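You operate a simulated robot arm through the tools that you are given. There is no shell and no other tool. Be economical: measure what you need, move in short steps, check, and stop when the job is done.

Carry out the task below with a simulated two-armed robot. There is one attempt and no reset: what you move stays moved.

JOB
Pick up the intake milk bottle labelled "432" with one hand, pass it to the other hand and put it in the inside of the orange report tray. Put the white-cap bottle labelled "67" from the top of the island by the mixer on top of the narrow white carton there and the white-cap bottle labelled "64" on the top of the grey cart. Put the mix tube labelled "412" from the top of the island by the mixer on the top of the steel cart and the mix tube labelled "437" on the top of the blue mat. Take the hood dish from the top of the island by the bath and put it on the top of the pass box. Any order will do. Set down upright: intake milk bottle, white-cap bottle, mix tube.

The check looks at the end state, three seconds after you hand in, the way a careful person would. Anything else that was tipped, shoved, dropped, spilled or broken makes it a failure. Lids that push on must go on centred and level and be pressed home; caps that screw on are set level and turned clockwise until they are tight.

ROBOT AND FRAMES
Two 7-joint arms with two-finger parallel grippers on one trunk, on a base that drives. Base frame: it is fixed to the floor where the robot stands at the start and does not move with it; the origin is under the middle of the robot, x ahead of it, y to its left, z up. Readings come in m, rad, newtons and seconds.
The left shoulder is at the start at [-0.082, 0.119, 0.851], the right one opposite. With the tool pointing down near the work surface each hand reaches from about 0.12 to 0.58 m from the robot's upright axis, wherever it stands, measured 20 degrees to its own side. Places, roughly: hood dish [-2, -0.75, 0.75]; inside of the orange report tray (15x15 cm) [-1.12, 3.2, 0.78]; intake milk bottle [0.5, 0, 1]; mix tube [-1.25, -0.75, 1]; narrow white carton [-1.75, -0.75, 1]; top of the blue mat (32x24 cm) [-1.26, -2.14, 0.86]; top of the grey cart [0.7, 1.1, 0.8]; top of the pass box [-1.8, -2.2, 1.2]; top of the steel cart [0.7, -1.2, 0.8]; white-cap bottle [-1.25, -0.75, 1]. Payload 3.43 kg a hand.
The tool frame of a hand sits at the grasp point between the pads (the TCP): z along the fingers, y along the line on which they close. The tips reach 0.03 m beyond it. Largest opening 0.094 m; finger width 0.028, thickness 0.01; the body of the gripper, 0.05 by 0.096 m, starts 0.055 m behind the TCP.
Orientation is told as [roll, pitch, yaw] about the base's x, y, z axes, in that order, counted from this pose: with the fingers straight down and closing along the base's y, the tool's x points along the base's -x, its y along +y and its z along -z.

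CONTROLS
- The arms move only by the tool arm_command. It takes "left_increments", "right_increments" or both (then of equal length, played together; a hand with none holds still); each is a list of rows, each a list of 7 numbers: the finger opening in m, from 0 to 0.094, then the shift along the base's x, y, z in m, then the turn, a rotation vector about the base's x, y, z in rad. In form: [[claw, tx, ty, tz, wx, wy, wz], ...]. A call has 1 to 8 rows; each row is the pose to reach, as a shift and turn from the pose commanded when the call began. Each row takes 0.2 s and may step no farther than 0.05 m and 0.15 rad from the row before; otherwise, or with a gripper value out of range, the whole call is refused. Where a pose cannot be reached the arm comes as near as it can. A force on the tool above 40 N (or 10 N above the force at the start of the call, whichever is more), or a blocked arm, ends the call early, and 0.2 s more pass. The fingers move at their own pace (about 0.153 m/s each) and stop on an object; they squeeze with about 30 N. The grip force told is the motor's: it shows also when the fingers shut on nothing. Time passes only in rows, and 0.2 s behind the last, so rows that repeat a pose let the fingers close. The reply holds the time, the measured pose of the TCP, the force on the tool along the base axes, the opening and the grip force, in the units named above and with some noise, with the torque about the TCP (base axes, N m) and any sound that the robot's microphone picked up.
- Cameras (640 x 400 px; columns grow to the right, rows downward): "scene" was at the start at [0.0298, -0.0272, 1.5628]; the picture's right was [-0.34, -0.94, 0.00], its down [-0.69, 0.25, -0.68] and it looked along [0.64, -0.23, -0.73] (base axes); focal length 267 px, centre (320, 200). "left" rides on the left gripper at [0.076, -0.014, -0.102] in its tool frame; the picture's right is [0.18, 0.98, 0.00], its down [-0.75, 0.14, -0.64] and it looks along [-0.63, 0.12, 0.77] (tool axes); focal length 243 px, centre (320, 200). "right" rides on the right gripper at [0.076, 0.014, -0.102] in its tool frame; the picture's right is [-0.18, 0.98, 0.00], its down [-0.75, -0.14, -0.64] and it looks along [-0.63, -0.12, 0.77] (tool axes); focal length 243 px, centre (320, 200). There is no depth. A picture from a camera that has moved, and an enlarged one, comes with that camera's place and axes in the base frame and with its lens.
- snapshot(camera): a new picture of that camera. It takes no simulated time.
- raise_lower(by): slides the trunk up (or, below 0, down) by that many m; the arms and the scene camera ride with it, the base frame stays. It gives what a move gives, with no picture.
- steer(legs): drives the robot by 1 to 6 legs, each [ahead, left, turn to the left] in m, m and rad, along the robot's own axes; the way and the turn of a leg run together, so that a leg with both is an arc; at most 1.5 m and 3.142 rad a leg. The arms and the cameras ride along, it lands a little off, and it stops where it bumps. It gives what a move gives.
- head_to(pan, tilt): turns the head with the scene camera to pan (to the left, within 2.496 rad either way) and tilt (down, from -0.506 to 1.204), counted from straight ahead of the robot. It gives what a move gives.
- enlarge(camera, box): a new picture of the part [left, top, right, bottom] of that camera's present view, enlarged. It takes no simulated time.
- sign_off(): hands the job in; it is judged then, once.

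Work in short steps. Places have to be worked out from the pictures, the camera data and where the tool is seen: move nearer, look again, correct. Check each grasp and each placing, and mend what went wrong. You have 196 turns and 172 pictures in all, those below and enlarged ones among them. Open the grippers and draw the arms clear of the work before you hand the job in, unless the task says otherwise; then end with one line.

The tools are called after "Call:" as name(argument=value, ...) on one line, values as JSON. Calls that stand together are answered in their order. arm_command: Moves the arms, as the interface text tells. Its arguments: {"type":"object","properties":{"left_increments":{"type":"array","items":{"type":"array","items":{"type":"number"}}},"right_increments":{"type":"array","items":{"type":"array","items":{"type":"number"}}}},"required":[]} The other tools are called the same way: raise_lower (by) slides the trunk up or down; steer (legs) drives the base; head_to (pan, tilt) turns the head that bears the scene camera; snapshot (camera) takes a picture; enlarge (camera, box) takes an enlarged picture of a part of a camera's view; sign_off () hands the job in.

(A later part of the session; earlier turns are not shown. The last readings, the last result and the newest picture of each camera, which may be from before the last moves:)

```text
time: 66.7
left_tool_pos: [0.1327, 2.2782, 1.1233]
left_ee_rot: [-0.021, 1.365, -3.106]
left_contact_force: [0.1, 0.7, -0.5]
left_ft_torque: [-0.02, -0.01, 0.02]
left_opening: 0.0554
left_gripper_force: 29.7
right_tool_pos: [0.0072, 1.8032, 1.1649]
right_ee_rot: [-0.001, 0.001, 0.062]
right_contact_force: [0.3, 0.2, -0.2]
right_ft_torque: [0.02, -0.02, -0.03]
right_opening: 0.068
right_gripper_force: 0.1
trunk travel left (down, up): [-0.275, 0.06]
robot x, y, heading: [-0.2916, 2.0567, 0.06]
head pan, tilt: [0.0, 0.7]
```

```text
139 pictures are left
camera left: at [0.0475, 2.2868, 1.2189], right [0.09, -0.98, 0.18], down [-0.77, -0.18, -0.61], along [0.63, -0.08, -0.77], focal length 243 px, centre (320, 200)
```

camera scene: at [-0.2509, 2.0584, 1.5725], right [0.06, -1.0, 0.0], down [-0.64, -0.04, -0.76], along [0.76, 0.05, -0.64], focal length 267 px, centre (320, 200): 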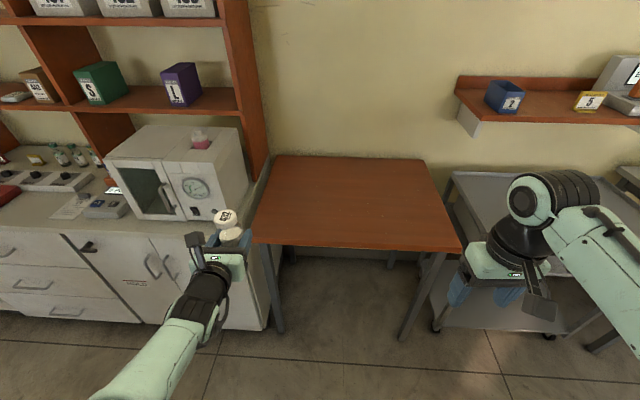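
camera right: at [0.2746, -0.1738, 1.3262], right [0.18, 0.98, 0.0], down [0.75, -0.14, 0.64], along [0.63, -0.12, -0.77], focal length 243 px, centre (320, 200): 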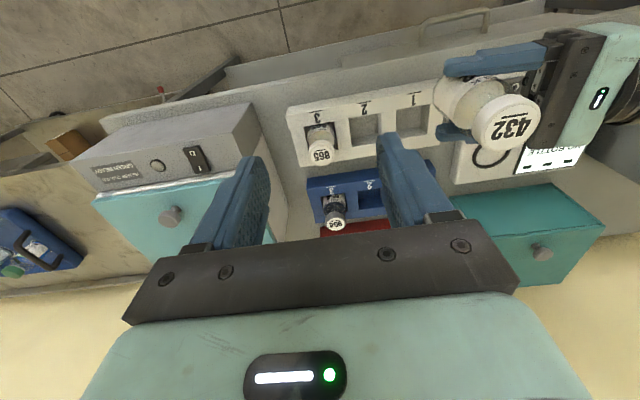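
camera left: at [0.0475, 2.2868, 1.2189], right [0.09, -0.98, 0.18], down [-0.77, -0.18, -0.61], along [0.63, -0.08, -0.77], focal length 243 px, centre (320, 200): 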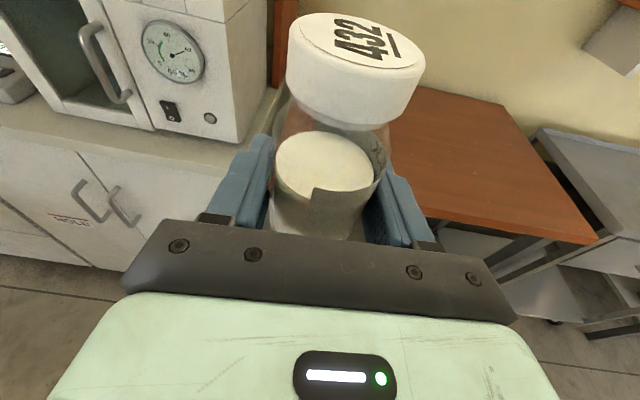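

Table top z≈0.83, front edge x≈0.395. I drive up so the bottle is over the table.

Call:
steer(legs=[[0.3, -0.15, -0.06]])

Call:
raise_lower(by=-0.1)

Call:
arm_command(left_increments=[[0.02, 0.04, -0.02, 0, 0, 0, 0], [0.02, 0.08, -0.03, 0, 0, 0, 0], [0.02, 0.08, -0.03, 0, 0, 0, 0]])

Call:
snapshot(camera="scene")

Call:
snapshot(camera="right")

```text
time: 68.9
left_tool_pos: [0.4441, 2.1135, 1.1233]
left_ee_rot: [-0.021, 1.363, 3.113]
left_contact_force: [-0.8, 0.5, -0.4]
left_ft_torque: [-0.04, 0.03, 0.0]
left_opening: 0.0554
left_gripper_force: 30.2
right_tool_pos: [0.2898, 1.6483, 1.1638]
right_ee_rot: [0.002, -0.003, 0.0]
right_contact_force: [0.4, -0.2, 0.3]
right_ft_torque: [0.0, 0.0, 0.0]
right_opening: 0.0678
right_gripper_force: 0.0
trunk travel left (down, up): [-0.275, 0.06]
robot x, y, heading: [0.0047, 1.9236, -0.005]
head pan, tilt: [0.0, 0.7]
```

```text
time: 70.2
left_tool_pos: [0.4438, 2.1137, 1.0228]
left_ee_rot: [-0.02, 1.366, 3.111]
left_contact_force: [0.3, 0.6, -1.3]
left_ft_torque: [-0.01, 0.03, -0.03]
left_opening: 0.0553
left_gripper_force: 30.0
right_tool_pos: [0.2899, 1.6481, 1.0654]
right_ee_rot: [0.0, -0.001, 0.0]
right_contact_force: [-1.1, 0.9, 0.1]
right_ft_torque: [-0.01, -0.02, 0.01]
right_opening: 0.0678
right_gripper_force: 0.0
trunk travel left (down, up): [-0.175, 0.16]
robot x, y, heading: [0.0099, 1.9192, 0.0]
head pan, tilt: [0.0, 0.7]
```

```text
time: 71.0
left_tool_pos: [0.5255, 2.0817, 1.0237]
left_ee_rot: [-0.016, 1.366, 3.116]
left_contact_force: [0.1, -0.7, -0.4]
left_ft_torque: [-0.02, 0.03, -0.01]
left_opening: 0.0553
left_gripper_force: 30.0
right_tool_pos: [0.2888, 1.6475, 1.0646]
right_ee_rot: [0.0, -0.001, -0.003]
right_contact_force: [-0.9, -0.2, -0.3]
right_ft_torque: [0.04, 0.01, 0.04]
right_opening: 0.0681
right_gripper_force: 0.2
trunk travel left (down, up): [-0.175, 0.16]
robot x, y, heading: [0.0051, 1.9171, -0.003]
head pan, tilt: [0.0, 0.7]
```

```text
138 pictures are left
camera scene: at [0.0504, 1.9179, 1.4729], right [0.0, -1.0, 0.0], down [-0.64, 0.0, -0.77], along [0.77, 0.0, -0.64], focal length 267 px, centre (320, 200)
```

scene: 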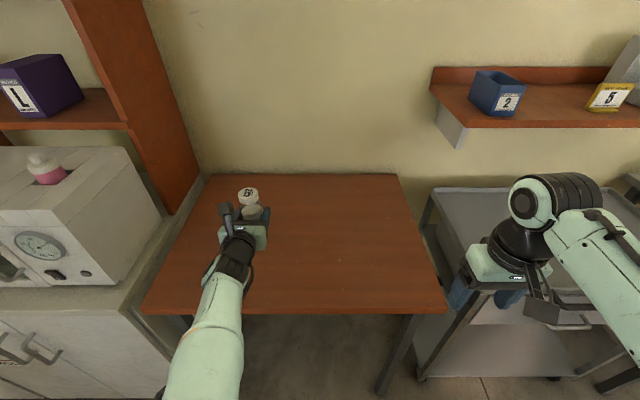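

```text
137 pictures are left
camera right: at [0.2125, 1.6622, 1.1664], right [0.19, 0.98, 0.0], down [0.75, -0.14, 0.64], along [0.63, -0.12, -0.77], focal length 243 px, centre (320, 200)
```

right: 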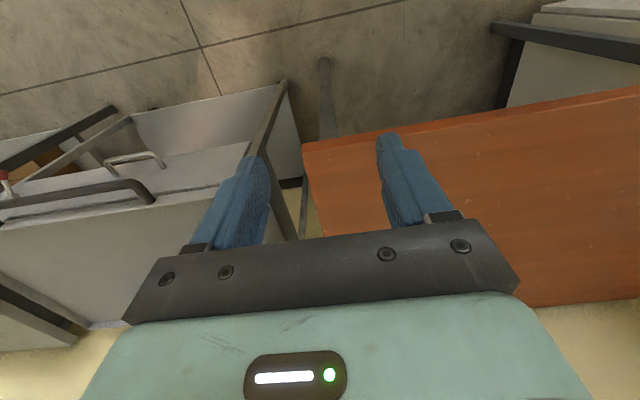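

Table z≈0.83. Lower the trunk then creep down until contact.

Call:
raise_lower(by=-0.12)

Call:
snapshot(camera="right")

Call:
arm_command(left_increments=[[0.02, 0, 0, -0.006, 0, 0, 0], [0.02, 0, 0, -0.012, 0, 0, 0], [0.02, 0, 0, -0.018, 0, 0, 0]])

```text
time: 72.5
left_tool_pos: [0.5241, 2.0824, 0.9028]
left_ee_rot: [-0.023, 1.366, 3.111]
left_contact_force: [0.2, -0.3, -1.4]
left_ft_torque: [0.0, 0.04, 0.02]
left_opening: 0.0552
left_gripper_force: 29.6
right_tool_pos: [0.2883, 1.6475, 0.9451]
right_ee_rot: [0.001, -0.003, -0.004]
right_contact_force: [0.7, 0.1, -0.8]
right_ft_torque: [0.01, -0.02, 0.02]
right_opening: 0.068
right_gripper_force: 0.0
trunk travel left (down, up): [-0.055, 0.28]
robot x, y, heading: [0.0064, 1.9157, 0.004]
head pan, tilt: [0.0, 0.7]
```

```text
136 pictures are left
camera right: at [0.2126, 1.6619, 1.0465], right [0.19, 0.98, 0.0], down [0.75, -0.14, 0.64], along [0.63, -0.12, -0.77], focal length 243 px, centre (320, 200)
```

right: 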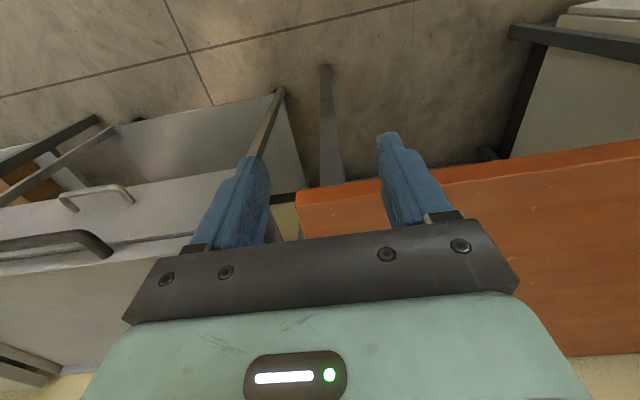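

```text
time: 73.3
left_tool_pos: [0.5248, 2.0829, 0.8864]
left_ee_rot: [-0.017, 1.365, 3.115]
left_contact_force: [-0.7, 0.1, -1.0]
left_ft_torque: [0.0, -0.02, 0.02]
left_opening: 0.0552
left_gripper_force: 30.2
right_tool_pos: [0.2892, 1.6475, 0.9445]
right_ee_rot: [-0.001, 0.001, -0.004]
right_contact_force: [0.1, 0.8, 0.6]
right_ft_torque: [-0.02, 0.02, 0.01]
right_opening: 0.0679
right_gripper_force: 0.2
trunk travel left (down, up): [-0.055, 0.28]
robot x, y, heading: [0.0084, 1.9187, -0.002]
head pan, tilt: [0.0, 0.7]
```

No contact yet; continue slowly.

Call:
arm_command(left_increments=[[0.02, 0, 0, -0.004, 0, 0, 0], [0.02, 0, 0, -0.008, 0, 0, 0], [0.02, 0, 0, -0.012, 0, 0, 0]])

```text
time: 74.0
left_tool_pos: [0.5246, 2.0827, 0.8836]
left_ee_rot: [0.0, 1.383, 3.129]
left_contact_force: [-3.7, 1.0, 8.1]
left_ft_torque: [-0.01, 0.73, 0.0]
left_opening: 0.0556
left_gripper_force: 30.2
right_tool_pos: [0.2892, 1.6479, 0.9458]
right_ee_rot: [-0.001, -0.001, -0.004]
right_contact_force: [-0.9, 0.8, -0.1]
right_ft_torque: [0.02, 0.01, 0.01]
right_opening: 0.068
right_gripper_force: 0.0
trunk travel left (down, up): [-0.055, 0.28]
robot x, y, heading: [0.0116, 1.9192, 0.001]
head pan, tilt: [0.0, 0.7]
stopped in row 3 (left hand): the force on the tool passed its limit at 46 N (the readings are from after the stop); the commanded pose is now the measured one
```

Contact at TCP 0.884. Check picture before release.

Call:
snapshot(camera="left")

Call:
enlarge(camera="scene", box=[160, 140, 320, 240])

```text
135 pictures are left
camera left: at [0.4381, 2.0969, 0.978], right [0.02, -0.98, 0.18], down [-0.77, -0.13, -0.62], along [0.64, -0.13, -0.76], focal length 243 px, centre (320, 200)
```

left: 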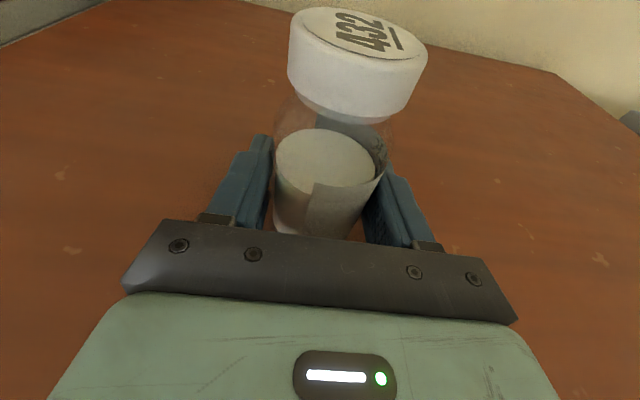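

```text
4.00 times, centred on (240, 190) of scene
camera zoom: at [0.0827, 1.9176, 1.3443], right [0.0, -1.0, 0.0], down [-0.64, 0.0, -0.77], along [0.77, 0.0, -0.64], focal length 1068 px, centre (640, 240)
```

zoom: 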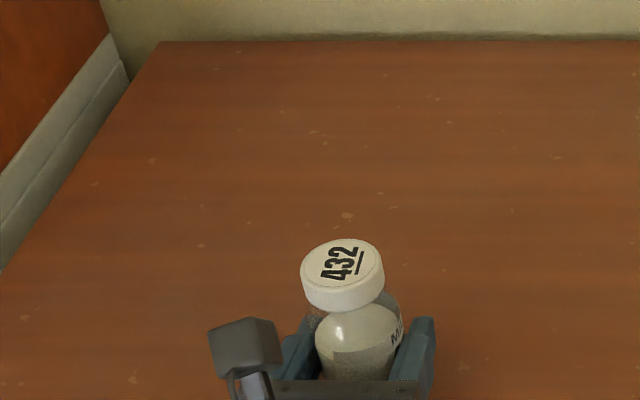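

Bottle is on the table, upright. Release.

Call:
arm_command(left_increments=[[0.06, 0, 0, 0, 0, 0, 0], [0.07, 0, 0, 0, 0, 0, 0], [0.094, 0, 0, 0, 0, 0, 0]])

Call:
snapshot(camera="left")

```text
time: 74.8
left_tool_pos: [0.5245, 2.083, 0.8851]
left_ee_rot: [-0.002, 1.384, 3.129]
left_contact_force: [-1.3, 0.2, 14.5]
left_ft_torque: [-0.04, 1.03, -0.05]
left_opening: 0.0938
left_gripper_force: 0.0
right_tool_pos: [0.289, 1.6483, 0.9449]
right_ee_rot: [0.001, -0.002, -0.001]
right_contact_force: [-0.1, -0.7, 0.7]
right_ft_torque: [0.0, 0.03, 0.0]
right_opening: 0.0681
right_gripper_force: 0.1
trunk travel left (down, up): [-0.055, 0.28]
robot x, y, heading: [0.0081, 1.9217, -0.003]
head pan, tilt: [0.0, 0.7]
```

```text
133 pictures are left
camera left: at [0.4382, 2.0968, 0.978], right [0.02, -0.98, 0.18], down [-0.77, -0.13, -0.62], along [0.64, -0.13, -0.76], focal length 243 px, centre (320, 200)
```

left: 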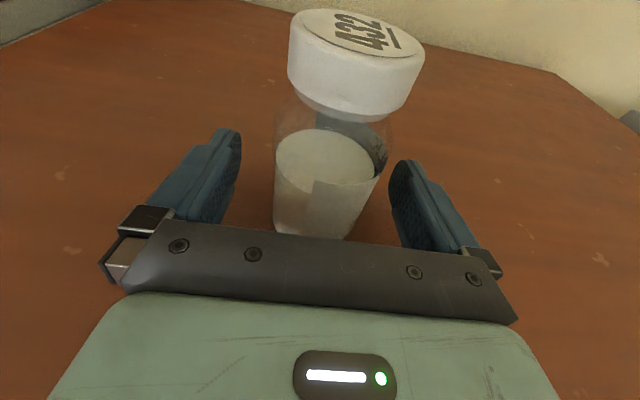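

Bottle stands free; the hand itself was touching the table. Back away along the finger direction, slightly up.

Call:
arm_command(left_increments=[[0.094, -0.01, 0, 0.006, 0, 0, 0], [0.094, -0.04, 0, 0.008, 0, 0, 0], [0.094, -0.08, 0, 0.01, 0, 0, 0], [0.094, -0.12, 0, 0.02, 0, 0, 0], [0.094, -0.13, 0, 0.06, 0, 0, 0], [0.094, -0.13, 0, 0.11, 0, 0, 0]])

Call:
raise_lower(by=0.15)

Call:
snapshot(camera="scene")

```text
time: 75.9
left_tool_pos: [0.4021, 2.1858, 0.8744]
left_ee_rot: [-0.173, 1.291, -3.088]
left_contact_force: [-0.5, 0.1, -0.4]
left_ft_torque: [-0.01, 0.01, -0.01]
left_opening: 0.0938
left_gripper_force: 0.0
right_tool_pos: [0.2887, 1.6466, 0.944]
right_ee_rot: [0.001, 0.001, -0.003]
right_contact_force: [0.5, -0.1, -0.4]
right_ft_torque: [0.03, -0.05, 0.0]
right_opening: 0.0677
right_gripper_force: 0.1
trunk travel left (down, up): [-0.055, 0.28]
robot x, y, heading: [0.005, 1.918, -0.005]
head pan, tilt: [0.0, 0.7]
stopped in row 5 (left hand): the arm was blocked; the commanded pose is now the measured one
```

```text
time: 77.6
left_tool_pos: [0.4011, 2.1848, 1.0254]
left_ee_rot: [-0.173, 1.296, -3.09]
left_contact_force: [0.8, -0.7, -0.8]
left_ft_torque: [0.02, -0.02, -0.01]
left_opening: 0.0939
left_gripper_force: 0.1
right_tool_pos: [0.2889, 1.6484, 1.0956]
right_ee_rot: [0.001, 0.001, 0.0]
right_contact_force: [0.5, 0.4, -0.6]
right_ft_torque: [-0.02, 0.0, 0.0]
right_opening: 0.068
right_gripper_force: 0.0
trunk travel left (down, up): [-0.205, 0.13]
robot x, y, heading: [0.0054, 1.9172, -0.0]
head pan, tilt: [0.0, 0.7]
```

```text
132 pictures are left
camera scene: at [0.0483, 1.9179, 1.5016], right [0.0, -1.0, 0.0], down [-0.64, 0.0, -0.77], along [0.77, 0.0, -0.64], focal length 267 px, centre (320, 200)
```

scene: 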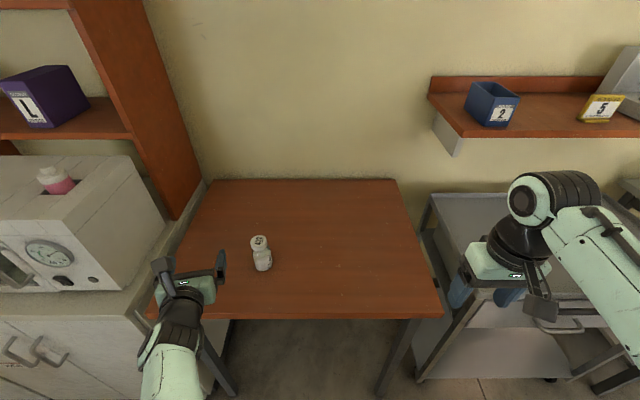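

Bottle stands on the wooden table. I raise the trunk and unwind the left hand to the ordinary downward pose in stages.

Call:
raise_lower(by=0.12)

Call:
arm_command(left_increments=[[0.094, -0.01, 0, 0, 0, 0, -0.15], [0.094, -0.02, 0, 0, 0, 0, -0.3], [0.094, -0.03, 0.0, 0, 0, 0, -0.45], [0.094, -0.04, 0.01, 0, 0, 0, -0.6], [0.094, -0.05, 0.02, 0, 0, 0, -0.75], [0.094, -0.06, 0.03, 0, 0, 0, -0.9], [0.094, -0.07, 0.03, 0, 0, 0, -1.05], [0.094, -0.08, 0.03, 0, 0, 0, -1.2]])

```text
time: 79.1
left_tool_pos: [0.4015, 2.1836, 1.1448]
left_ee_rot: [-0.176, 1.294, -3.094]
left_contact_force: [-0.4, 0.1, 0.0]
left_ft_torque: [-0.04, -0.02, 0.0]
left_opening: 0.0941
left_gripper_force: 0.0
right_tool_pos: [0.2893, 1.6475, 1.2141]
right_ee_rot: [-0.001, 0.0, -0.003]
right_contact_force: [0.4, -0.3, -0.2]
right_ft_torque: [0.02, -0.05, 0.01]
right_opening: 0.0677
right_gripper_force: 0.1
trunk travel left (down, up): [-0.325, 0.01]
robot x, y, heading: [0.0091, 1.9143, -0.003]
head pan, tilt: [0.0, 0.7]
```

```text
time: 80.9
left_tool_pos: [0.3226, 2.2157, 1.1451]
left_ee_rot: [-0.171, 1.293, 1.992]
left_contact_force: [0.0, -0.4, 0.0]
left_ft_torque: [0.05, -0.01, 0.0]
left_opening: 0.094
left_gripper_force: 0.1
right_tool_pos: [0.2899, 1.6482, 1.2154]
right_ee_rot: [0.0, 0.0, -0.002]
right_contact_force: [0.6, -0.3, 1.0]
right_ft_torque: [-0.01, 0.01, 0.0]
right_opening: 0.0682
right_gripper_force: 0.1
trunk travel left (down, up): [-0.325, 0.01]
robot x, y, heading: [0.0089, 1.9124, 0.001]
head pan, tilt: [0.0, 0.7]
```

Now rotate directly back to the straight-down pose (16 rows).

Call:
arm_command(left_increments=[[0.094, 0, 0, 0, 0.0859, -0.0428, -0.1105], [0.094, 0, 0, 0, 0.1719, -0.0856, -0.221], [0.094, 0, 0, 0, 0.2578, -0.1283, -0.3315], [0.094, 0, 0, 0, 0.3438, -0.1711, -0.442], [0.094, 0, 0, 0, 0.4297, -0.2139, -0.5525], [0.094, 0, 0, 0, 0.5156, -0.2567, -0.663], [0.094, 0, 0, 0, 0.6016, -0.2995, -0.7735], [0.094, 0, 0, 0, 0.6875, -0.3423, -0.884]])

Call:
arm_command(left_increments=[[0.094, 0, 0, 0, 0.0859, -0.0428, -0.1105], [0.094, 0, 0, 0, 0.1719, -0.0856, -0.221], [0.094, 0, 0, 0, 0.2578, -0.1283, -0.3315], [0.094, 0, 0, 0, 0.3438, -0.1711, -0.442], [0.094, 0, 0, 0, 0.4297, -0.2139, -0.5525], [0.094, 0, 0, 0, 0.5156, -0.2567, -0.663], [0.094, 0, 0, 0, 0.6016, -0.2995, -0.7735], [0.094, 0, 0, 0, 0.6875, -0.3423, -0.884]])

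Call:
snapshot(camera="left")

Call:
snapshot(camera="scene")

```text
time: 82.7
left_tool_pos: [0.3213, 2.2151, 1.1447]
left_ee_rot: [-0.506, 0.571, 0.777]
left_contact_force: [-0.4, 1.1, -0.3]
left_ft_torque: [-0.03, -0.01, -0.03]
left_opening: 0.0942
left_gripper_force: 0.0
right_tool_pos: [0.2901, 1.6467, 1.2164]
right_ee_rot: [0.0, -0.001, -0.001]
right_contact_force: [-0.1, 0.7, -0.5]
right_ft_torque: [-0.02, 0.02, 0.01]
right_opening: 0.0679
right_gripper_force: 0.0
trunk travel left (down, up): [-0.325, 0.01]
robot x, y, heading: [0.0103, 1.922, -0.003]
head pan, tilt: [0.0, 0.7]
```

```text
time: 84.5
left_tool_pos: [0.3219, 2.2148, 1.1436]
left_ee_rot: [-0.001, 0.001, -0.002]
left_contact_force: [-0.2, 0.4, -0.7]
left_ft_torque: [-0.01, -0.03, 0.0]
left_opening: 0.0938
left_gripper_force: 0.0
right_tool_pos: [0.2886, 1.6479, 1.215]
right_ee_rot: [0.001, 0.0, 0.0]
right_contact_force: [-0.2, -0.1, 0.3]
right_ft_torque: [0.01, 0.0, -0.03]
right_opening: 0.068
right_gripper_force: 0.2
trunk travel left (down, up): [-0.325, 0.01]
robot x, y, heading: [0.0073, 1.9154, -0.0]
head pan, tilt: [0.0, 0.7]
```

```text
131 pictures are left
camera left: at [0.2457, 2.1999, 1.2463], right [-0.18, 0.98, 0.0], down [0.75, 0.14, 0.64], along [0.63, 0.12, -0.77], focal length 243 px, centre (320, 200)
```

left: 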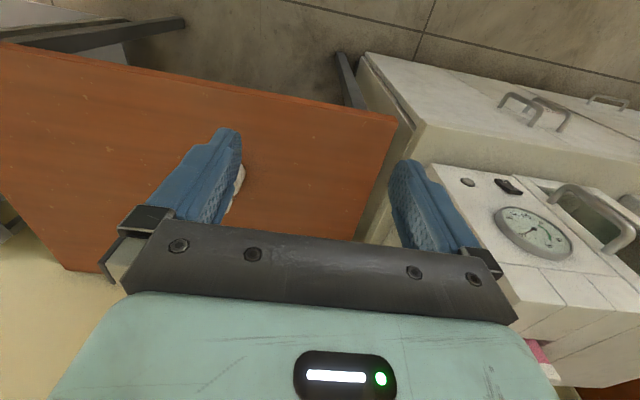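

```text
130 pictures are left
camera scene: at [0.046, 1.9177, 1.6268], right [0.0, -1.0, 0.0], down [-0.64, 0.0, -0.77], along [0.77, 0.0, -0.64], focal length 267 px, centre (320, 200)
```

scene: 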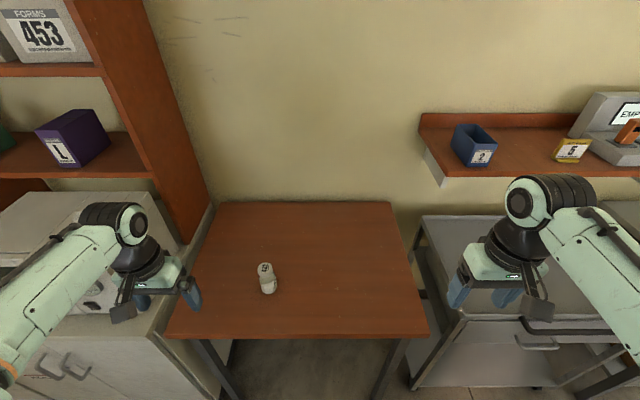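

Bottle cap near (0.54, 2.09). Bring the left hand above it.

Call:
arm_command(left_increments=[[0.094, 0.03, -0.02, 0, 0, 0, 0], [0.094, 0.07, -0.04, -0.01, 0, 0, 0], [0.094, 0.11, -0.06, -0.025, 0, 0, 0], [0.094, 0.15, -0.08, -0.04, 0, 0, 0], [0.094, 0.18, -0.11, -0.06, 0, 0, 0], [0.094, 0.2, -0.125, -0.09, 0, 0, 0], [0.094, 0.2, -0.125, -0.09, 0, 0, 0]])

Call:
snapshot(camera="left")

```text
time: 86.1
left_tool_pos: [0.5213, 2.0924, 1.0558]
left_ee_rot: [-0.001, 0.001, -0.001]
left_contact_force: [0.5, -0.6, 0.2]
left_ft_torque: [-0.01, 0.01, -0.02]
left_opening: 0.0938
left_gripper_force: 0.1
right_tool_pos: [0.2873, 1.6477, 1.216]
right_ee_rot: [0.001, -0.001, -0.001]
right_contact_force: [0.2, 0.2, -0.7]
right_ft_torque: [-0.01, -0.01, 0.0]
right_opening: 0.0681
right_gripper_force: 0.0
trunk travel left (down, up): [-0.325, 0.01]
robot x, y, heading: [0.0065, 1.9178, -0.002]
head pan, tilt: [0.0, 0.7]
```

```text
129 pictures are left
camera left: at [0.4448, 2.078, 1.1588], right [-0.18, 0.98, 0.0], down [0.75, 0.14, 0.64], along [0.63, 0.12, -0.77], focal length 243 px, centre (320, 200)
```

left: 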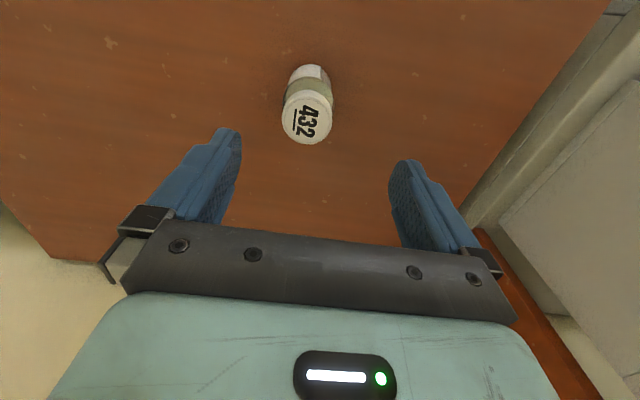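

Cap at (0.532, 2.083). Descend and grip.

Call:
arm_command(left_increments=[[0.094, 0.01, -0.01, -0.04, 0, 0, 0], [0.094, 0.01, -0.01, -0.08, 0, 0, 0], [0.094, 0.01, -0.01, -0.118, 0, 0, 0], [0.094, 0.01, -0.01, -0.118, 0, 0, 0]])

Call:
snapshot(camera="left")

```text
time: 87.1
left_tool_pos: [0.5296, 2.0764, 0.9391]
left_ee_rot: [-0.004, 0.001, 0.0]
left_contact_force: [0.5, 0.0, 0.4]
left_ft_torque: [0.0, 0.0, -0.01]
left_opening: 0.0939
left_gripper_force: 0.1
right_tool_pos: [0.2899, 1.6491, 1.2153]
right_ee_rot: [0.0, 0.0, -0.001]
right_contact_force: [0.4, -0.3, -0.1]
right_ft_torque: [0.0, -0.04, -0.01]
right_opening: 0.068
right_gripper_force: 0.1
trunk travel left (down, up): [-0.325, 0.01]
robot x, y, heading: [0.0094, 1.9191, 0.003]
head pan, tilt: [0.0, 0.7]
```

```text
128 pictures are left
camera left: at [0.454, 2.0621, 1.0412], right [-0.18, 0.98, 0.0], down [0.75, 0.14, 0.64], along [0.63, 0.12, -0.77], focal length 243 px, centre (320, 200)
```

left: 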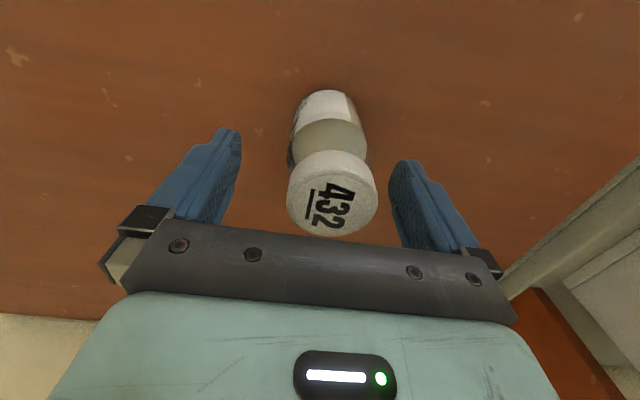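

Shift 7 mm to centre and close.

Call:
arm_command(left_increments=[[0.094, 0.001, 0.007, -0.003, 0, 0, 0], [0.03, 0.001, 0.007, -0.003, 0, 0, 0], [0.02, 0.001, 0.007, -0.003, 0, 0, 0], [0.02, 0.001, 0.007, -0.003, 0, 0, 0]])

Call:
arm_command(left_increments=[[0.02, 0, 0, 0.03, 0, 0, 0], [0.02, -0.02, 0, 0.07, 0, 0, 0], [0.02, -0.06, 0, 0.1, 0, 0, 0], [0.02, -0.1, 0, 0.12, 0, 0, 0], [0.02, -0.14, 0, 0.14, 0, 0, 0], [0.02, -0.18, 0, 0.16, 0, 0, 0], [0.02, -0.2, 0, 0.18, 0, 0, 0]])

Call:
snapshot(camera="scene")

```text
time: 88.1
left_tool_pos: [0.5307, 2.0845, 0.9352]
left_ee_rot: [-0.005, 0.001, -0.002]
left_contact_force: [0.2, 0.1, 0.1]
left_ft_torque: [0.01, -0.04, -0.02]
left_opening: 0.0511
left_gripper_force: 29.9
right_tool_pos: [0.2891, 1.6475, 1.2156]
right_ee_rot: [0.0, 0.0, -0.001]
right_contact_force: [0.0, -0.4, 0.3]
right_ft_torque: [-0.02, -0.02, 0.02]
right_opening: 0.068
right_gripper_force: 0.0
trunk travel left (down, up): [-0.325, 0.01]
robot x, y, heading: [0.0062, 1.9142, -0.002]
head pan, tilt: [0.0, 0.7]
```

```text
time: 89.7
left_tool_pos: [0.3313, 2.0877, 1.1163]
left_ee_rot: [-0.002, 0.002, 0.0]
left_contact_force: [-0.3, -0.4, -0.9]
left_ft_torque: [0.0, 0.01, -0.01]
left_opening: 0.051
left_gripper_force: 29.5
right_tool_pos: [0.2894, 1.6475, 1.2157]
right_ee_rot: [0.001, 0.0, -0.001]
right_contact_force: [0.7, -0.2, 0.8]
right_ft_torque: [0.02, 0.01, 0.01]
right_opening: 0.068
right_gripper_force: 0.0
trunk travel left (down, up): [-0.325, 0.01]
robot x, y, heading: [0.0063, 1.9147, 0.0]
head pan, tilt: [0.0, 0.7]
```

```text
127 pictures are left
camera scene: at [0.046, 1.9181, 1.6268], right [0.0, -1.0, 0.0], down [-0.64, 0.0, -0.77], along [0.77, 0.0, -0.64], focal length 267 px, centre (320, 200)
```

scene: 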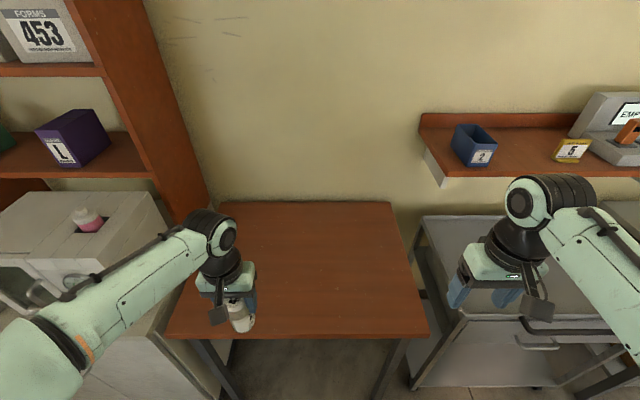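

Bottle held from the top by the left hand. Drive back to the report table.

Call:
steer(legs=[[-0.25, 0, 0], [0, 0, 1.571], [0.78, 0, 0], [0, 0.75, 0]])

Call:
head_to(pan=0.1, tilt=0.9)

Call:
snapshot(camera="scene")

```text
time: 105.7
left_tool_pos: [-1.1344, 3.0498, 1.115]
left_ee_rot: [-0.003, 0.001, 1.573]
left_contact_force: [0.2, -0.5, -1.1]
left_ft_torque: [0.01, 0.01, 0.02]
left_opening: 0.0508
left_gripper_force: 30.0
right_tool_pos: [-0.6939, 3.0074, 1.2147]
right_ee_rot: [0.0, -0.001, 1.572]
right_contact_force: [0.4, 0.7, 0.1]
right_ft_torque: [0.0, -0.01, -0.01]
right_opening: 0.0681
right_gripper_force: 0.0
trunk travel left (down, up): [-0.325, 0.01]
robot x, y, heading: [-0.964, 2.7261, 1.569]
head pan, tilt: [0.0, 0.7]
```

```text
time: 106.5
left_tool_pos: [-1.1342, 3.0505, 1.1154]
left_ee_rot: [-0.004, 0.001, 1.571]
left_contact_force: [-0.4, -0.3, -0.3]
left_ft_torque: [-0.02, 0.02, 0.01]
left_opening: 0.0508
left_gripper_force: 29.6
right_tool_pos: [-0.694, 3.0078, 1.2151]
right_ee_rot: [0.0, -0.001, 1.571]
right_contact_force: [0.1, 0.4, -0.4]
right_ft_torque: [0.02, 0.03, 0.02]
right_opening: 0.0681
right_gripper_force: 0.0
trunk travel left (down, up): [-0.325, 0.01]
robot x, y, heading: [-0.9605, 2.7244, 1.569]
head pan, tilt: [0.099, 0.901]
```

```text
126 pictures are left
camera scene: at [-0.9728, 2.7555, 1.6107], right [1.0, 0.1, 0.0], down [0.08, -0.78, -0.62], along [-0.06, 0.62, -0.78], focal length 267 px, centre (320, 200)
```

scene: 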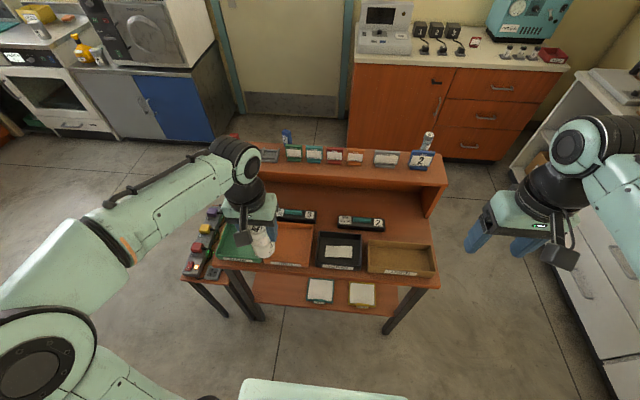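

Call:
snapshot(camera="left")

Call:
enlarge(camera="scene", box=[190, 180, 390, 305])

```text
125 pictures are left
camera left: at [-1.1204, 2.9733, 1.218], right [-0.98, -0.19, 0.0], down [-0.15, 0.75, 0.64], along [-0.12, 0.63, -0.77], focal length 243 px, centre (320, 200)
```

left: 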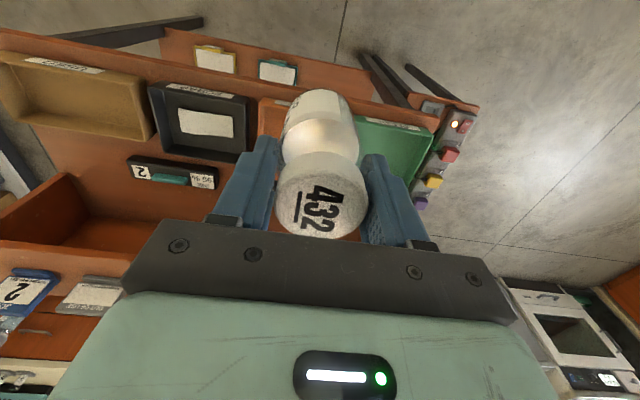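

```text
3.20 times, centred on (290, 242) of scene
camera zoom: at [-0.9728, 2.7555, 1.6107], right [1.0, 0.1, 0.0], down [0.08, -0.78, -0.62], along [-0.06, 0.62, -0.78], focal length 854 px, centre (416, 64)
```

zoom: 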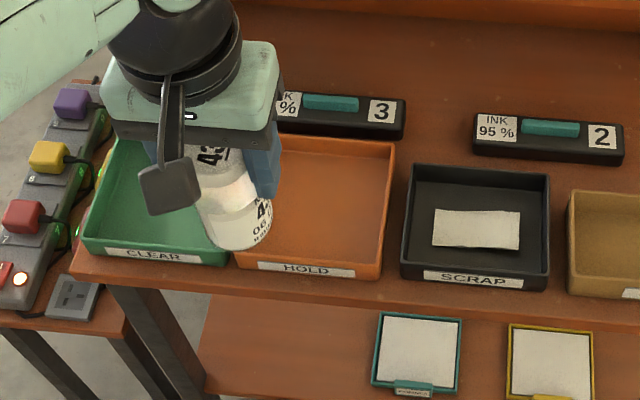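

HOLD tray floor centre ≈ (-1.127, 3.213). Move forward over it, then lower the trunk.

Call:
arm_command(left_increments=[[0.02, 0.004, 0.04, 0, 0, 0, 0], [0.02, 0.008, 0.08, 0, 0, 0, 0], [0.02, 0.008, 0.12, 0, 0, 0, 0], [0.02, 0.008, 0.16, -0.01, 0, 0, 0], [0.02, 0.008, 0.16, -0.02, 0, 0, 0]])

Call:
raise_lower(by=-0.15)

Call:
snapshot(camera="scene")

Call:
snapshot(camera="left")

```text
time: 107.7
left_tool_pos: [-1.126, 3.2079, 1.0963]
left_ee_rot: [-0.003, 0.003, 1.572]
left_contact_force: [-0.4, 0.3, -1.1]
left_ft_torque: [-0.03, 0.0, 0.02]
left_opening: 0.0509
left_gripper_force: 30.1
right_tool_pos: [-0.6942, 3.0063, 1.2146]
right_ee_rot: [-0.002, -0.001, 1.571]
right_contact_force: [-0.5, 0.4, 0.1]
right_ft_torque: [0.01, 0.0, 0.02]
right_opening: 0.0679
right_gripper_force: 0.0
trunk travel left (down, up): [-0.325, 0.01]
robot x, y, heading: [-0.9637, 2.7259, 1.568]
head pan, tilt: [0.099, 0.901]
```

```text
time: 109.4
left_tool_pos: [-1.1268, 3.2103, 0.946]
left_ee_rot: [-0.004, 0.0, 1.573]
left_contact_force: [0.4, 0.7, -2.4]
left_ft_torque: [0.03, 0.02, 0.01]
left_opening: 0.0509
left_gripper_force: 30.1
right_tool_pos: [-0.6945, 3.0083, 1.0649]
right_ee_rot: [0.001, -0.003, 1.571]
right_contact_force: [-0.9, -0.3, 0.9]
right_ft_torque: [0.01, -0.02, -0.01]
right_opening: 0.0677
right_gripper_force: 0.1
trunk travel left (down, up): [-0.175, 0.16]
robot x, y, heading: [-0.964, 2.724, 1.574]
head pan, tilt: [0.099, 0.901]
```

```text
123 pictures are left
camera scene: at [-0.9728, 2.7604, 1.4568], right [0.99, 0.1, 0.0], down [0.08, -0.78, -0.62], along [-0.06, 0.62, -0.78], focal length 267 px, centre (320, 200)
```

scene: 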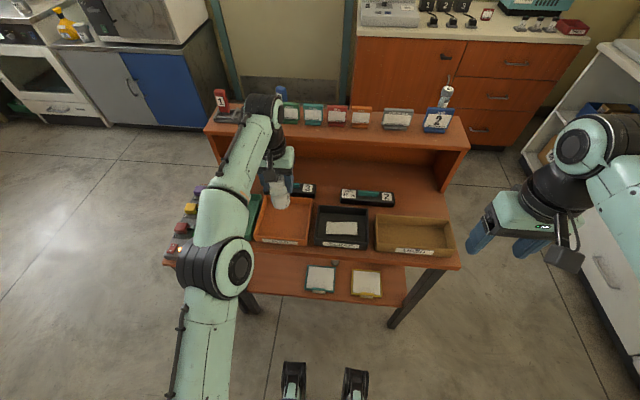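

```text
122 pictures are left
camera left: at [-1.1122, 3.1334, 1.0481], right [-0.98, -0.19, 0.0], down [-0.15, 0.75, 0.64], along [-0.12, 0.63, -0.77], focal length 243 px, centre (320, 200)
```

left: 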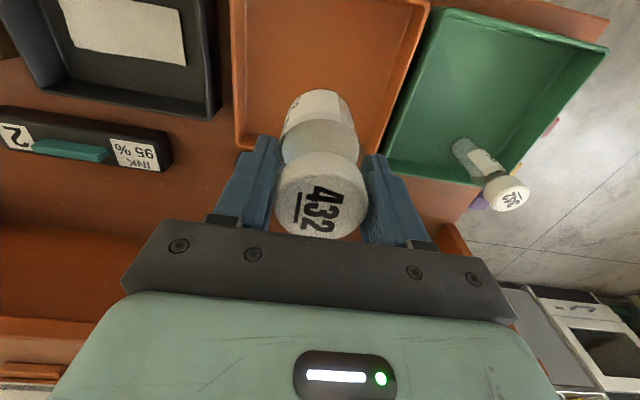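

Bottle is aligned over the tray laterally; I shift 2 cm toward the front to centre, then lower carefully.

Call:
arm_command(left_increments=[[0.02, 0.0, -0.02, -0.02, 0, 0, 0], [0.02, 0.0, -0.02, -0.045, 0, 0, 0], [0.02, 0.0, -0.02, -0.06, 0, 0, 0], [0.02, 0.0, -0.02, -0.066, 0, 0, 0]])

Call:
arm_command(left_increments=[[0.02, 0.0, 0, -0.005, 0, 0, 0], [0.02, 0.0, 0, -0.01, 0, 0, 0], [0.02, 0.0, 0, -0.015, 0, 0, 0], [0.02, 0.0, 0, -0.02, 0, 0, 0], [0.02, 0.0, 0, -0.025, 0, 0, 0], [0.02, 0.0, 0, -0.03, 0, 0, 0]])

Call:
snapshot(camera="left")

```text
time: 110.4
left_tool_pos: [-1.1263, 3.191, 0.8793]
left_ee_rot: [-0.003, 0.003, 1.573]
left_contact_force: [-0.6, -0.5, -0.7]
left_ft_torque: [-0.01, 0.03, -0.02]
left_opening: 0.0506
left_gripper_force: 29.7
right_tool_pos: [-0.694, 3.008, 1.0647]
right_ee_rot: [-0.001, -0.001, 1.57]
right_contact_force: [-0.2, 0.5, 0.8]
right_ft_torque: [0.0, -0.02, -0.01]
right_opening: 0.0679
right_gripper_force: 0.2
trunk travel left (down, up): [-0.175, 0.16]
robot x, y, heading: [-0.9638, 2.7256, 1.577]
head pan, tilt: [0.099, 0.901]
```

```text
time: 111.7
left_tool_pos: [-1.1266, 3.1907, 0.8603]
left_ee_rot: [-0.007, -0.011, 1.574]
left_contact_force: [0.3, -3.5, 10.1]
left_ft_torque: [-0.4, 0.26, 0.09]
left_opening: 0.0513
left_gripper_force: 29.8
right_tool_pos: [-0.6934, 3.0086, 1.0651]
right_ee_rot: [0.0, 0.001, 1.571]
right_contact_force: [0.6, -0.2, 0.6]
right_ft_torque: [-0.02, -0.02, -0.05]
right_opening: 0.0681
right_gripper_force: 0.0
trunk travel left (down, up): [-0.175, 0.16]
robot x, y, heading: [-0.9629, 2.7243, 1.568]
head pan, tilt: [0.099, 0.901]
stopped in row 6 (left hand): the force on the tool passed its limit at 48 N (the readings are from after the stop); the commanded pose is now the measured one
```

```text
121 pictures are left
camera left: at [-1.1127, 3.1134, 0.9607], right [-0.98, -0.19, -0.01], down [-0.15, 0.75, 0.65], along [-0.11, 0.64, -0.76], focal length 243 px, centre (320, 200)
```

left: 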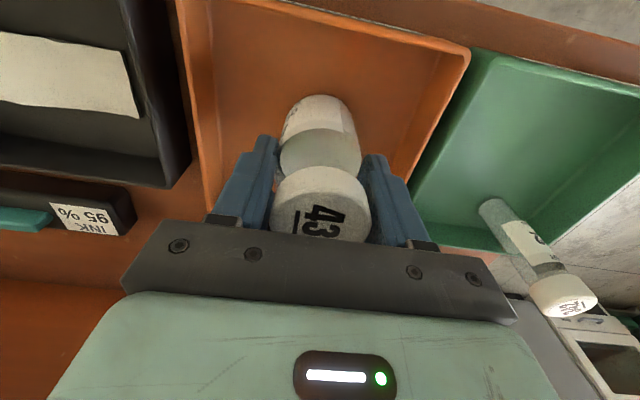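

Bottle rests on the tray floor. Release gently and lift.

Call:
arm_command(left_increments=[[0.051, 0, 0, 0.001, 0, 0, 0], [0.06, 0, 0, 0.002, 0, 0, 0], [0.08, 0, 0, 0.002, 0, 0, 0], [0.08, 0, 0, 0.002, 0, 0, 0], [0.08, 0, 0, 0.04, 0, 0, 0], [0.08, 0, 0, 0.08, 0, 0, 0], [0.08, 0, -0.03, 0.12, 0, 0, 0], [0.08, 0, -0.08, 0.12, 0, 0, 0]])

Call:
raise_lower(by=0.15)

Call:
snapshot(camera="left")

```text
time: 113.5
left_tool_pos: [-1.1301, 3.1115, 0.9806]
left_ee_rot: [-0.007, -0.009, 1.574]
left_contact_force: [-0.8, -0.5, -0.7]
left_ft_torque: [0.04, 0.01, 0.0]
left_opening: 0.0801
left_gripper_force: 0.1
right_tool_pos: [-0.6948, 3.0074, 1.065]
right_ee_rot: [0.0, -0.003, 1.571]
right_contact_force: [1.2, -1.0, -0.2]
right_ft_torque: [0.03, -0.01, -0.03]
right_opening: 0.0679
right_gripper_force: 0.1
trunk travel left (down, up): [-0.175, 0.16]
robot x, y, heading: [-0.9631, 2.7229, 1.57]
head pan, tilt: [0.099, 0.901]
```

```text
time: 115.2
left_tool_pos: [-1.127, 3.1124, 1.1275]
left_ee_rot: [-0.006, -0.008, 1.574]
left_contact_force: [0.6, -0.6, -0.4]
left_ft_torque: [0.01, -0.02, -0.05]
left_opening: 0.0799
left_gripper_force: 0.3
right_tool_pos: [-0.6923, 3.0063, 1.2146]
right_ee_rot: [-0.001, 0.0, 1.571]
right_contact_force: [-0.3, 0.0, 0.7]
right_ft_torque: [0.05, -0.01, 0.0]
right_opening: 0.0682
right_gripper_force: 0.1
trunk travel left (down, up): [-0.325, 0.01]
robot x, y, heading: [-0.9639, 2.7252, 1.567]
head pan, tilt: [0.099, 0.901]
```

```text
120 pictures are left
camera left: at [-1.1129, 3.0333, 1.2291], right [-0.98, -0.19, -0.01], down [-0.15, 0.75, 0.65], along [-0.12, 0.64, -0.76], focal length 243 px, centre (320, 200)
```

left: 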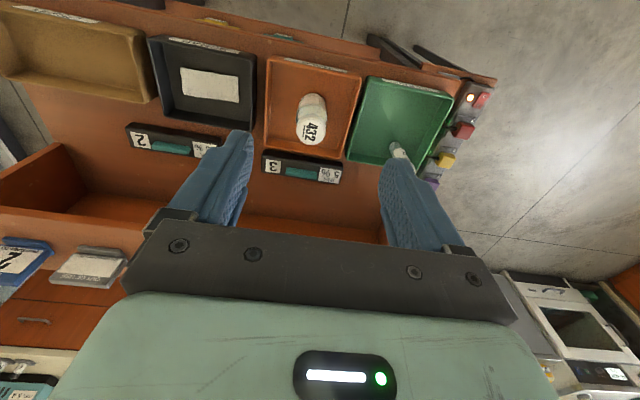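

Bottle 432 stands upright in the HOLD tray. Next I go back down the corridor to the island, folding the left hand in a bit.

Call:
arm_command(left_increments=[[0.08, 0, -0.04, 0.01, 0, 0, 0], [0.08, 0, -0.08, 0.02, 0, 0, 0]])

Call:
steer(legs=[[0, -0.72, 0], [-1.45, 0, 0], [-1.3, 0, 0], [0, 0, 1.571]])

Call:
head_to(pan=0.4, tilt=0.65)

Call:
snapshot(camera="scene")

```text
time: 115.8
left_tool_pos: [-1.1283, 3.0312, 1.1477]
left_ee_rot: [-0.009, -0.01, 1.573]
left_contact_force: [-0.6, 0.2, 0.3]
left_ft_torque: [0.02, 0.02, -0.02]
left_opening: 0.0801
left_gripper_force: 0.1
right_tool_pos: [-0.6951, 3.0062, 1.2148]
right_ee_rot: [0.001, -0.004, 1.569]
right_contact_force: [-0.4, -0.3, 0.1]
right_ft_torque: [0.02, 0.04, -0.01]
right_opening: 0.0679
right_gripper_force: 0.0
trunk travel left (down, up): [-0.325, 0.01]
robot x, y, heading: [-0.9668, 2.727, 1.574]
head pan, tilt: [0.099, 0.901]
```

```text
time: 139.7
left_tool_pos: [-0.5172, -0.2315, 1.1472]
left_ee_rot: [-0.006, -0.009, -3.119]
left_contact_force: [-0.5, 0.8, -0.5]
left_ft_torque: [0.01, -0.03, 0.01]
left_opening: 0.0801
left_gripper_force: 0.1
right_tool_pos: [-0.5, 0.202, 1.2142]
right_ee_rot: [0.001, 0.0, -3.122]
right_contact_force: [0.4, 0.4, 0.1]
right_ft_torque: [-0.03, -0.01, -0.02]
right_opening: 0.0682
right_gripper_force: 0.0
trunk travel left (down, up): [-0.325, 0.01]
robot x, y, heading: [-0.2132, -0.0599, -3.121]
head pan, tilt: [0.099, 0.901]
```

```text
time: 140.5
left_tool_pos: [-0.5166, -0.2321, 1.1481]
left_ee_rot: [-0.007, -0.007, -3.119]
left_contact_force: [-0.5, -1.0, 0.4]
left_ft_torque: [0.02, -0.02, -0.04]
left_opening: 0.08
left_gripper_force: 0.1
right_tool_pos: [-0.5008, 0.2021, 1.2144]
right_ee_rot: [0.0, 0.002, -3.122]
right_contact_force: [0.9, 0.2, -0.2]
right_ft_torque: [0.01, 0.04, 0.0]
right_opening: 0.0676
right_gripper_force: 0.1
trunk travel left (down, up): [-0.325, 0.01]
robot x, y, heading: [-0.2109, -0.059, -3.122]
head pan, tilt: [0.4, 0.649]
```

```text
119 pictures are left
camera scene: at [-0.2478, -0.0964, 1.6311], right [-0.41, 0.91, 0.0], down [0.55, 0.25, -0.8], along [-0.73, -0.32, -0.61], focal length 267 px, centre (320, 200)
```

scene: 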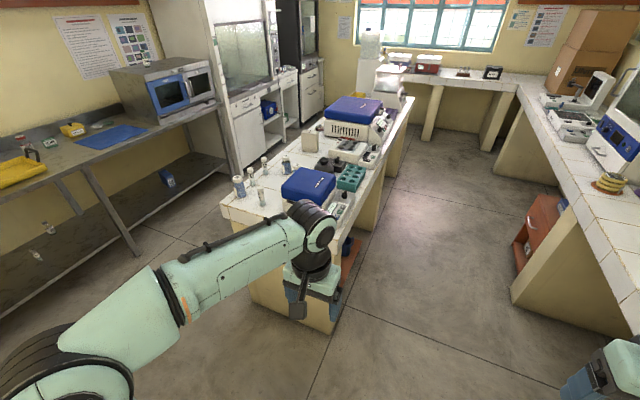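

Call:
enlarge(camera="scene", box=[210, 85, 410, 225])

```text
2.86 times, centred on (310, 155) of scene
camera zoom: at [-0.2478, -0.0964, 1.6311], right [-0.41, 0.91, 0.0], down [0.55, 0.25, -0.8], along [-0.73, -0.32, -0.61], focal length 763 px, centre (349, 329)
```

zoom: 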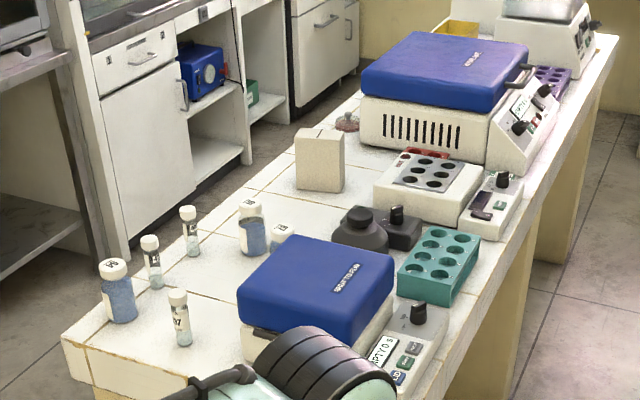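

Bottles and tubes stand along the island's far-left edge, so I go into the aisle on that side and face the island.

Call:
steer(legs=[[0, 1.25, 0], [0, 0, -1.59], [0, 0.8, 0]])

Call:
head_to(pan=0.2, tilt=0.8)

Call:
snapshot(camera="scene")

Call:
snapshot(camera="right")

Call:
snapshot(camera="left")

```text
time: 163.1
left_tool_pos: [-1.1801, -1.1085, 1.1478]
left_ee_rot: [-0.007, -0.008, 1.625]
left_contact_force: [0.3, 0.0, -0.8]
left_ft_torque: [-0.02, -0.01, 0.01]
left_opening: 0.0799
left_gripper_force: 0.1
right_tool_pos: [-0.7451, -1.1118, 1.2159]
right_ee_rot: [-0.001, 0.0, 1.621]
right_contact_force: [0.3, -0.7, -1.5]
right_ft_torque: [0.0, 0.01, 0.02]
right_opening: 0.068
right_gripper_force: 0.1
trunk travel left (down, up): [-0.325, 0.01]
robot x, y, heading: [-0.9997, -1.4077, 1.621]
head pan, tilt: [0.4, 0.649]
```

```text
time: 163.8
left_tool_pos: [-1.1796, -1.1078, 1.1474]
left_ee_rot: [-0.008, -0.008, 1.625]
left_contact_force: [0.0, 0.2, -0.7]
left_ft_torque: [0.02, -0.05, 0.0]
left_opening: 0.0799
left_gripper_force: 0.1
right_tool_pos: [-0.7454, -1.1125, 1.2141]
right_ee_rot: [0.0, 0.0, 1.621]
right_contact_force: [0.7, 0.3, -0.5]
right_ft_torque: [0.02, -0.01, 0.03]
right_opening: 0.0681
right_gripper_force: 0.0
trunk travel left (down, up): [-0.325, 0.01]
robot x, y, heading: [-1.0035, -1.4096, 1.627]
head pan, tilt: [0.201, 0.799]
```

```text
117 pictures are left
camera scene: at [-1.0202, -1.3748, 1.6186], right [0.97, 0.25, 0.0], down [0.18, -0.69, -0.7], along [-0.17, 0.68, -0.72], focal length 267 px, centre (320, 200)
```

scene: 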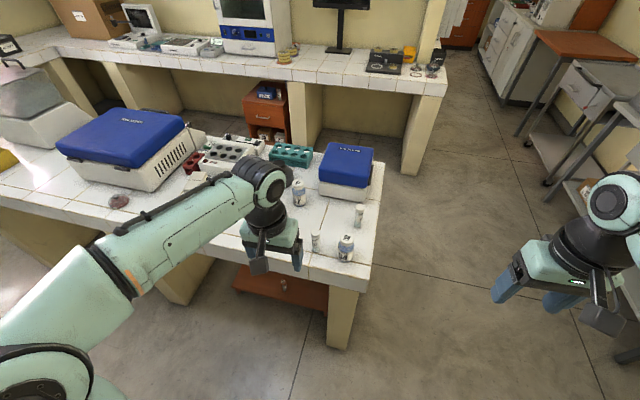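

```text
116 pictures are left
camera right: at [-0.7561, -1.1892, 1.3163], right [-0.99, 0.13, 0.0], down [0.1, 0.76, 0.64], along [0.09, 0.64, -0.77], focal length 243 px, centre (320, 200)
```

right: 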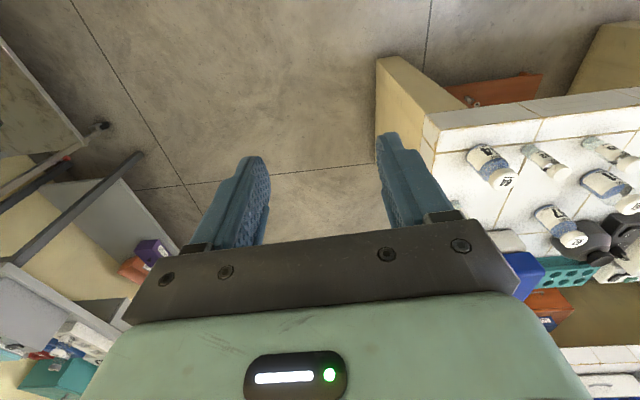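

```text
115 pictures are left
camera left: at [-1.162, -1.1857, 1.25], right [-0.97, -0.24, -0.01], down [-0.18, 0.74, 0.65], along [-0.15, 0.63, -0.76], focal length 243 px, centre (320, 200)
```

left: 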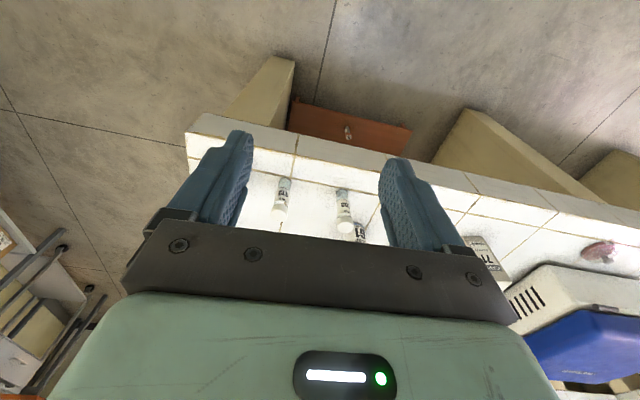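

Call:
enlarge(camera="scene", box=[220, 140, 400, 280])

Call:
enlarge(camera="right", box=[420, 80, 640, 260])

```text
2.86 times, centred on (310, 210) of scene
camera zoom: at [-1.0202, -1.3748, 1.6186], right [0.97, 0.25, 0.0], down [0.18, -0.69, -0.7], along [-0.17, 0.68, -0.72], focal length 763 px, centre (349, 171)
```

zoom: 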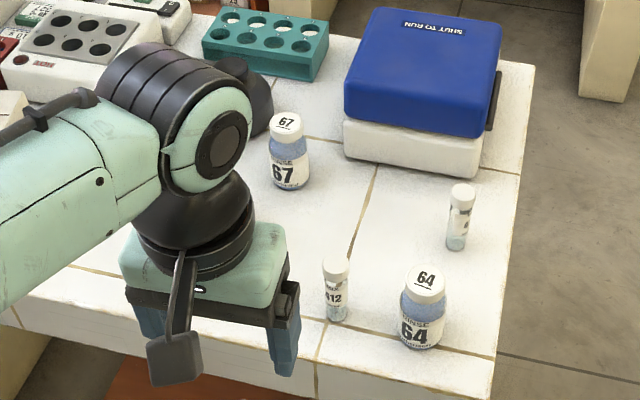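

```text
2.22 times, centred on (530, 170) of right
camera zoom: at [-0.7561, -1.1892, 1.3163], right [-0.99, 0.13, 0.0], down [0.1, 0.76, 0.64], along [0.09, 0.64, -0.77], focal length 539 px, centre (-147, 267)
```

zoom: 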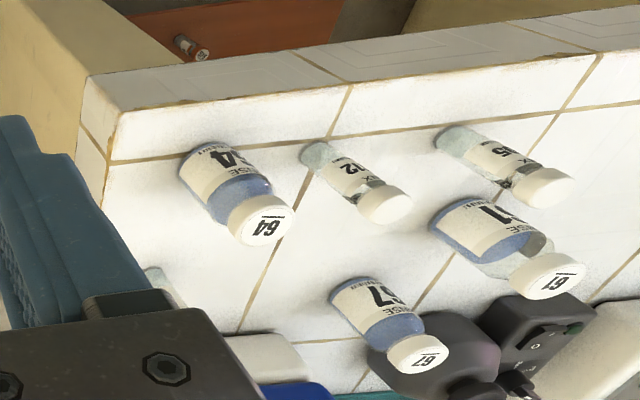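

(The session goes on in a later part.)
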